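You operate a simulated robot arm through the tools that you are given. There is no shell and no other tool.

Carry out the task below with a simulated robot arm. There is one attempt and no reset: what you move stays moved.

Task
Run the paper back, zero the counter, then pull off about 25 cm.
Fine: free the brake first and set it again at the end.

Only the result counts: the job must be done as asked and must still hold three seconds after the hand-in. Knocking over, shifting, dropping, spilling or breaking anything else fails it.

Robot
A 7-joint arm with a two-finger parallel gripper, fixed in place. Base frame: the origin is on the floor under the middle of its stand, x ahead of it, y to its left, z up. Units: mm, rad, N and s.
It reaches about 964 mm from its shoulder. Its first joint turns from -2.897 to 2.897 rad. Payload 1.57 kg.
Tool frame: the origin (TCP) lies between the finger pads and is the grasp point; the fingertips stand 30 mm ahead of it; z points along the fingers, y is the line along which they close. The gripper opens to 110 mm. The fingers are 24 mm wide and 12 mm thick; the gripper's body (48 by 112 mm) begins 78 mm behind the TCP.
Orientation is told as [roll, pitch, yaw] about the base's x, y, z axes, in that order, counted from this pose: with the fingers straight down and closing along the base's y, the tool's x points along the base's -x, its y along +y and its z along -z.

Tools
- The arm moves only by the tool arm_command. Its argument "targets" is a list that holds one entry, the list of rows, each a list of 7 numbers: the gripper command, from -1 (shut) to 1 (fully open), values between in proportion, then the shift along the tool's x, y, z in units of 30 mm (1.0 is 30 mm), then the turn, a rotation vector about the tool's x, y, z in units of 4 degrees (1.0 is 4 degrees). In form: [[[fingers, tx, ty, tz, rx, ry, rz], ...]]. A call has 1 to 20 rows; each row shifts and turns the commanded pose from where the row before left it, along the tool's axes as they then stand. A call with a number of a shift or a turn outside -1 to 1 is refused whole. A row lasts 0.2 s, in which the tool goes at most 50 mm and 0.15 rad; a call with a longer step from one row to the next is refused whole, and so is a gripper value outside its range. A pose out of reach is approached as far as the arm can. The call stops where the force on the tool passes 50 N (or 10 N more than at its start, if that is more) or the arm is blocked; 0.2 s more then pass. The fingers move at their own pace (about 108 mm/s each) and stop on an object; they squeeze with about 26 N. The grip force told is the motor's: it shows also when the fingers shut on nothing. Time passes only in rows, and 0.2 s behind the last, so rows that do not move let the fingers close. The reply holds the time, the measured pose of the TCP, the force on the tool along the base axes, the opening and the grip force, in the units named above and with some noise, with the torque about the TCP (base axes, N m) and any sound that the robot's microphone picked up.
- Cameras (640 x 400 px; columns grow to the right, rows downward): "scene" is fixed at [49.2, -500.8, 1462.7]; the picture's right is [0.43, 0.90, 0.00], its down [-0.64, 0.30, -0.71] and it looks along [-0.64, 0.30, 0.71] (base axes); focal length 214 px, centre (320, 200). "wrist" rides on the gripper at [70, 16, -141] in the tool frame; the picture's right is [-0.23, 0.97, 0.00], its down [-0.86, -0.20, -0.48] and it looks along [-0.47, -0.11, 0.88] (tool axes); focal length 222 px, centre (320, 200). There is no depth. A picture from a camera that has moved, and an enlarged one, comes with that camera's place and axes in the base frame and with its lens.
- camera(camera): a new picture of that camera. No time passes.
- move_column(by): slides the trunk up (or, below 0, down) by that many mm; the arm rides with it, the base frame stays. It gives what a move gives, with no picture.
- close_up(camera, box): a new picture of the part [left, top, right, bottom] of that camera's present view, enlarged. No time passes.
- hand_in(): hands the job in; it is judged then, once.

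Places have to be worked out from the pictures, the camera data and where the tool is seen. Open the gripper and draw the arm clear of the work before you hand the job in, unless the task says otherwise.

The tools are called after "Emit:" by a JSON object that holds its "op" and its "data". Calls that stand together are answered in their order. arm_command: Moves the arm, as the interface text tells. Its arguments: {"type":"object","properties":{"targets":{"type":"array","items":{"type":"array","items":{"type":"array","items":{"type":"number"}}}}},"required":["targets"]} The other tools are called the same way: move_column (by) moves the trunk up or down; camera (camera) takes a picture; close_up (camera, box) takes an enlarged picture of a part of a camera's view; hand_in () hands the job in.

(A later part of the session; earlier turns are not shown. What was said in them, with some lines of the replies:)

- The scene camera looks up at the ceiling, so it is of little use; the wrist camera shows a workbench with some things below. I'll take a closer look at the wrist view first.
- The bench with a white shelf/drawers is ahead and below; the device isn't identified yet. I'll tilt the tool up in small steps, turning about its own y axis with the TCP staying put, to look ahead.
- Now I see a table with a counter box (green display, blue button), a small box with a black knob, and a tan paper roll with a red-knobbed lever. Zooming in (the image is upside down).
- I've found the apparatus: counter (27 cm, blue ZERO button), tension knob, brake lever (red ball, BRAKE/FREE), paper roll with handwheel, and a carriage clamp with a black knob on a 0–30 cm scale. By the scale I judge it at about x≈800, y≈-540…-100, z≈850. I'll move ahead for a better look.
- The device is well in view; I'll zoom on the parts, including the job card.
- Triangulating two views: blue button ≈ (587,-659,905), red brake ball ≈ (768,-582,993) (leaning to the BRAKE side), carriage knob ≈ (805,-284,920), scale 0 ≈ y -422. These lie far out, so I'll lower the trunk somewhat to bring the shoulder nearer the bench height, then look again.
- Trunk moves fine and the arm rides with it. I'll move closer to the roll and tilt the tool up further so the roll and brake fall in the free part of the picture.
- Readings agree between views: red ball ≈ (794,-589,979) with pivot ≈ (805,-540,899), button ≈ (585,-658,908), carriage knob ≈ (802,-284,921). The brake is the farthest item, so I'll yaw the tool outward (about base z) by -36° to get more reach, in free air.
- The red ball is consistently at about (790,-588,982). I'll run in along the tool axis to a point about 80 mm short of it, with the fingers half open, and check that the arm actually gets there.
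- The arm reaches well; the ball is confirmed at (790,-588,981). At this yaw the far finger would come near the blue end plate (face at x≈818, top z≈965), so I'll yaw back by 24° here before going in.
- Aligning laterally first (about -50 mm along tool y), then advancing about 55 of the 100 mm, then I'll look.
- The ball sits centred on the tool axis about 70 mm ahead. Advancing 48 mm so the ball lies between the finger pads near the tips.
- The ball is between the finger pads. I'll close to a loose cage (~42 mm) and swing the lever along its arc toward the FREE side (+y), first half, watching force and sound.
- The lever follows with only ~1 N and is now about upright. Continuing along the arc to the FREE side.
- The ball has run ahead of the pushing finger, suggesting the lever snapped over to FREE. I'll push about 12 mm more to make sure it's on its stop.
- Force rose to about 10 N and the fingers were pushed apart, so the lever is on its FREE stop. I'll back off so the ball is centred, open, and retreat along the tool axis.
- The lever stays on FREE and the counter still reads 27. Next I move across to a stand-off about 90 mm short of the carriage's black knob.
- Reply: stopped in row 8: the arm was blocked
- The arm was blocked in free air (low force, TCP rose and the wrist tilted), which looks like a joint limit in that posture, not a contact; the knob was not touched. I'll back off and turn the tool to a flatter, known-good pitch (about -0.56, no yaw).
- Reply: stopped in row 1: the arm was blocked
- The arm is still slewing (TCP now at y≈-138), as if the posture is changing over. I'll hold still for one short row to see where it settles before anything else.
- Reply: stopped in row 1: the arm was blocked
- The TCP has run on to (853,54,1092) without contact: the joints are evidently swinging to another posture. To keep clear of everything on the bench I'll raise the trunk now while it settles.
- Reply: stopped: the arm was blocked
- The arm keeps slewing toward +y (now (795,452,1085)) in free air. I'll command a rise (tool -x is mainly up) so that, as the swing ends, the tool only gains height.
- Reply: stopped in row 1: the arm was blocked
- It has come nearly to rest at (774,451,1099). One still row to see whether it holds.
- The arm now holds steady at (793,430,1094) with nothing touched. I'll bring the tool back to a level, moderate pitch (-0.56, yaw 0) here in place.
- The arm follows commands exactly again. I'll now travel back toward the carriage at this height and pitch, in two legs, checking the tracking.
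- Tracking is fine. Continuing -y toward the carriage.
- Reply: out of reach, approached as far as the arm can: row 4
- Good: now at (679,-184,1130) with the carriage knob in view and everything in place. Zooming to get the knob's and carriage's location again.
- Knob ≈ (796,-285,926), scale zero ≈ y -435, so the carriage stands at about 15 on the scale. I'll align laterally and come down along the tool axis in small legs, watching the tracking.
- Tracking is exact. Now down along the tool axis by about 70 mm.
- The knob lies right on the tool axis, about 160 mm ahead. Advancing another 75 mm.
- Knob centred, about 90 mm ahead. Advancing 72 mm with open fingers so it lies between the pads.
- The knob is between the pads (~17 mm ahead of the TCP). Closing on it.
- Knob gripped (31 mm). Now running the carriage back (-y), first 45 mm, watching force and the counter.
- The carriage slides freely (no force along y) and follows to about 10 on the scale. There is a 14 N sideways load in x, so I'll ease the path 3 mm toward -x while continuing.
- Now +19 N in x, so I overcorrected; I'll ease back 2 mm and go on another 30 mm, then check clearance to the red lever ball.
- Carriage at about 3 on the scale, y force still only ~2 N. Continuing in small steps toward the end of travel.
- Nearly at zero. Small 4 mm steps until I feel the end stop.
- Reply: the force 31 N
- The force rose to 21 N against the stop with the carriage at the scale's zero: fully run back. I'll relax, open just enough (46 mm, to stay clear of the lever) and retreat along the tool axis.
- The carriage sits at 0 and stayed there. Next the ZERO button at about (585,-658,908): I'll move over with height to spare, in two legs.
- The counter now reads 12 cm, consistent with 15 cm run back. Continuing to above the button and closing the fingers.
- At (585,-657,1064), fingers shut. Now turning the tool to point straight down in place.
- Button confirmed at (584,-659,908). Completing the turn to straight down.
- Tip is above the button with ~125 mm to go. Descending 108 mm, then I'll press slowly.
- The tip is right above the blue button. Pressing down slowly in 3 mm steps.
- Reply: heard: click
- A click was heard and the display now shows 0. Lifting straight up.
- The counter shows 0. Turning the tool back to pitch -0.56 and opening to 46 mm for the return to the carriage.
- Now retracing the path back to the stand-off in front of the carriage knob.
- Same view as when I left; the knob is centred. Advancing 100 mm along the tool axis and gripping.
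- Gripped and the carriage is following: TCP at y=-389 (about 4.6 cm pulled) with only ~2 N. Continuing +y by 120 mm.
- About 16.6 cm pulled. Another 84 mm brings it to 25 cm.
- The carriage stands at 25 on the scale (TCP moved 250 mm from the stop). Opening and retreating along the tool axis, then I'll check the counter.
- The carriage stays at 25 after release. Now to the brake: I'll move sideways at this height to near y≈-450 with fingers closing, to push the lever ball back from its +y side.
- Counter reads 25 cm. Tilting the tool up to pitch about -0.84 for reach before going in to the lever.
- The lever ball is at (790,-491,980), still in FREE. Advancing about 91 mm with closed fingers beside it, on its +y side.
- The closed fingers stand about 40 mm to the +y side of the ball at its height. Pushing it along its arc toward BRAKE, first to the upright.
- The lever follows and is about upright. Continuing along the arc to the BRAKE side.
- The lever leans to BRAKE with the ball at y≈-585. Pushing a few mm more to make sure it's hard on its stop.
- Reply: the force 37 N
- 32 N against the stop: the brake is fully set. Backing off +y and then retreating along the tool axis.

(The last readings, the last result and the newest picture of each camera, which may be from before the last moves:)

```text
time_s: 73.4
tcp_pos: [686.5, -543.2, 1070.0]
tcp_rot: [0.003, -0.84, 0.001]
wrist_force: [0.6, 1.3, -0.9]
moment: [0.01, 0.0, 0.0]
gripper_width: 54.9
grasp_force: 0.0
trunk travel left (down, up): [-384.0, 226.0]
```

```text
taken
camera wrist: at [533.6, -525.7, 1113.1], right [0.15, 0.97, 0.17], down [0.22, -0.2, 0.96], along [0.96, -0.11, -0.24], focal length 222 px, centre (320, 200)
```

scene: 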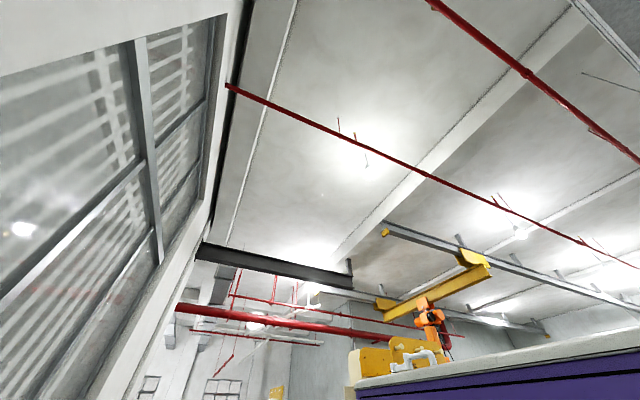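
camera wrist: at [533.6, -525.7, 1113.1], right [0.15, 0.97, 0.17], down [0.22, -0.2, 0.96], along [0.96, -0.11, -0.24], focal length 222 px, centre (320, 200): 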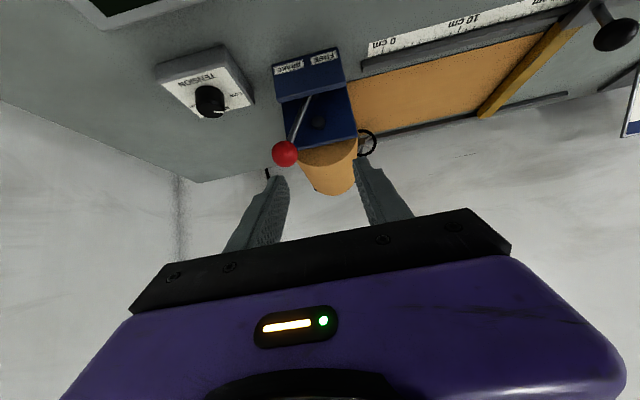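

The lever stays at BRAKE. Drawing the arm further back and up, gripper open, then checking counter and carriage.

Emit:
{"op": "arm_command", "data": {"targets": [[[0.5, 0, 0.3, -0.8, 0, 0, 0], [1, 0, 0.3, -0.8, 0, 0, 0], [1, 0, 0.3, -0.8, 0, 0, 0], [1, 0, 0.3, -0.8, 0, 0, 0], [1, 0, 0.3, -0.8, 0, 0, 0], [1, 0, 0.3, -0.8, 0, 0, 0]]]}}

Emit:
{"op": "camera", "data": {"camera": "wrist"}}

Emit:
{"op": "close_up", "data": {"camera": "wrist", "box": [60, 0, 300, 150]}}

Emit:
{"op": "close_up", "data": {"camera": "wrist", "box": [240, 0, 560, 200]}}

```text
time_s: 74.8
tcp_pos: [577.2, -489.4, 1168.4]
tcp_rot: [0.002, -0.84, 0.001]
wrist_force: [0.4, -0.1, 0.5]
moment: [-0.03, 0.0, -0.04]
gripper_width: 109.7
grasp_force: 0.0
trunk travel left (down, up): [-384.0, 226.0]
```

```text
taken
camera wrist: at [424.2, -471.9, 1210.4], right [0.15, 0.97, 0.17], down [0.22, -0.2, 0.96], along [0.96, -0.11, -0.24], focal length 222 px, centre (320, 200)
```

wrist: 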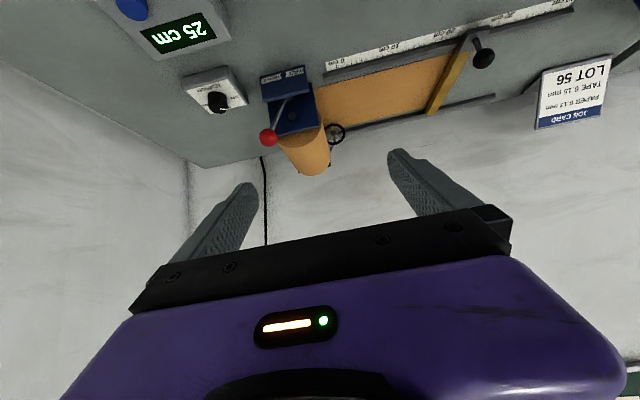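

```text
2.67 times, centred on (180, 75) of wrist
camera zoom: at [424.2, -471.9, 1210.4], right [0.15, 0.97, 0.17], down [0.22, -0.2, 0.96], along [0.96, -0.11, -0.24], focal length 592 px, centre (693, 533)
```

zoom: 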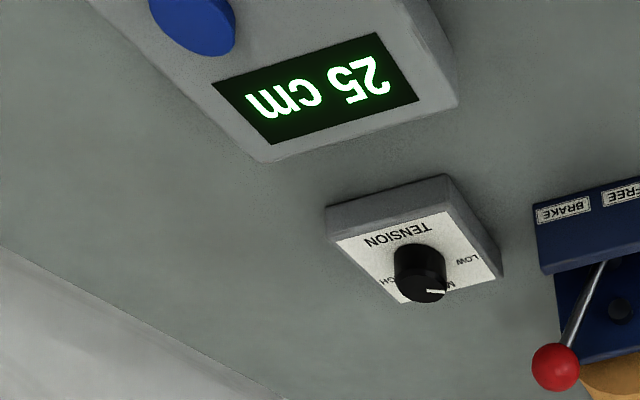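

```text
2.00 times, centred on (400, 100) of wrist
camera zoom: at [424.2, -471.9, 1210.4], right [0.15, 0.97, 0.17], down [0.22, -0.2, 0.96], along [0.96, -0.11, -0.24], focal length 444 px, centre (160, 400)
```

zoom: 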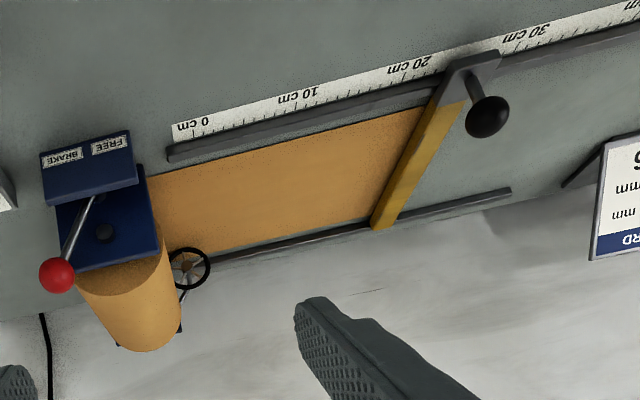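

The counter shows 25 cm, the carriage stands at 25 on the scale, the lever is at BRAKE, the tension knob is unchanged, and the gripper is open and clear. Handing in.

Emit:
{"op": "hand_in", "data": {}}

```text
The job is handed in.
```

The job is done and handed in. I freed the brake, ran the paper back to its stop, zeroed the counter, pulled off 25 cm and set the brake again. The last pictures before hand-in showed the counter at 25 cm, the carriage at 25 on the scale and the lever at BRAKE. The gripper was open and the arm clear.

After freeing the brake, the arm reported it was blocked while moving toward the carriage. It then swung about 700 mm to the left without being commanded, at a height of about 1085–1140 mm, before it settled. The force on the tool stayed below about 11 N. In later pictures everything I could see on the bench looked in place. The cameras cannot see the upper arm, so I can't rule out that it brushed something during that swing.
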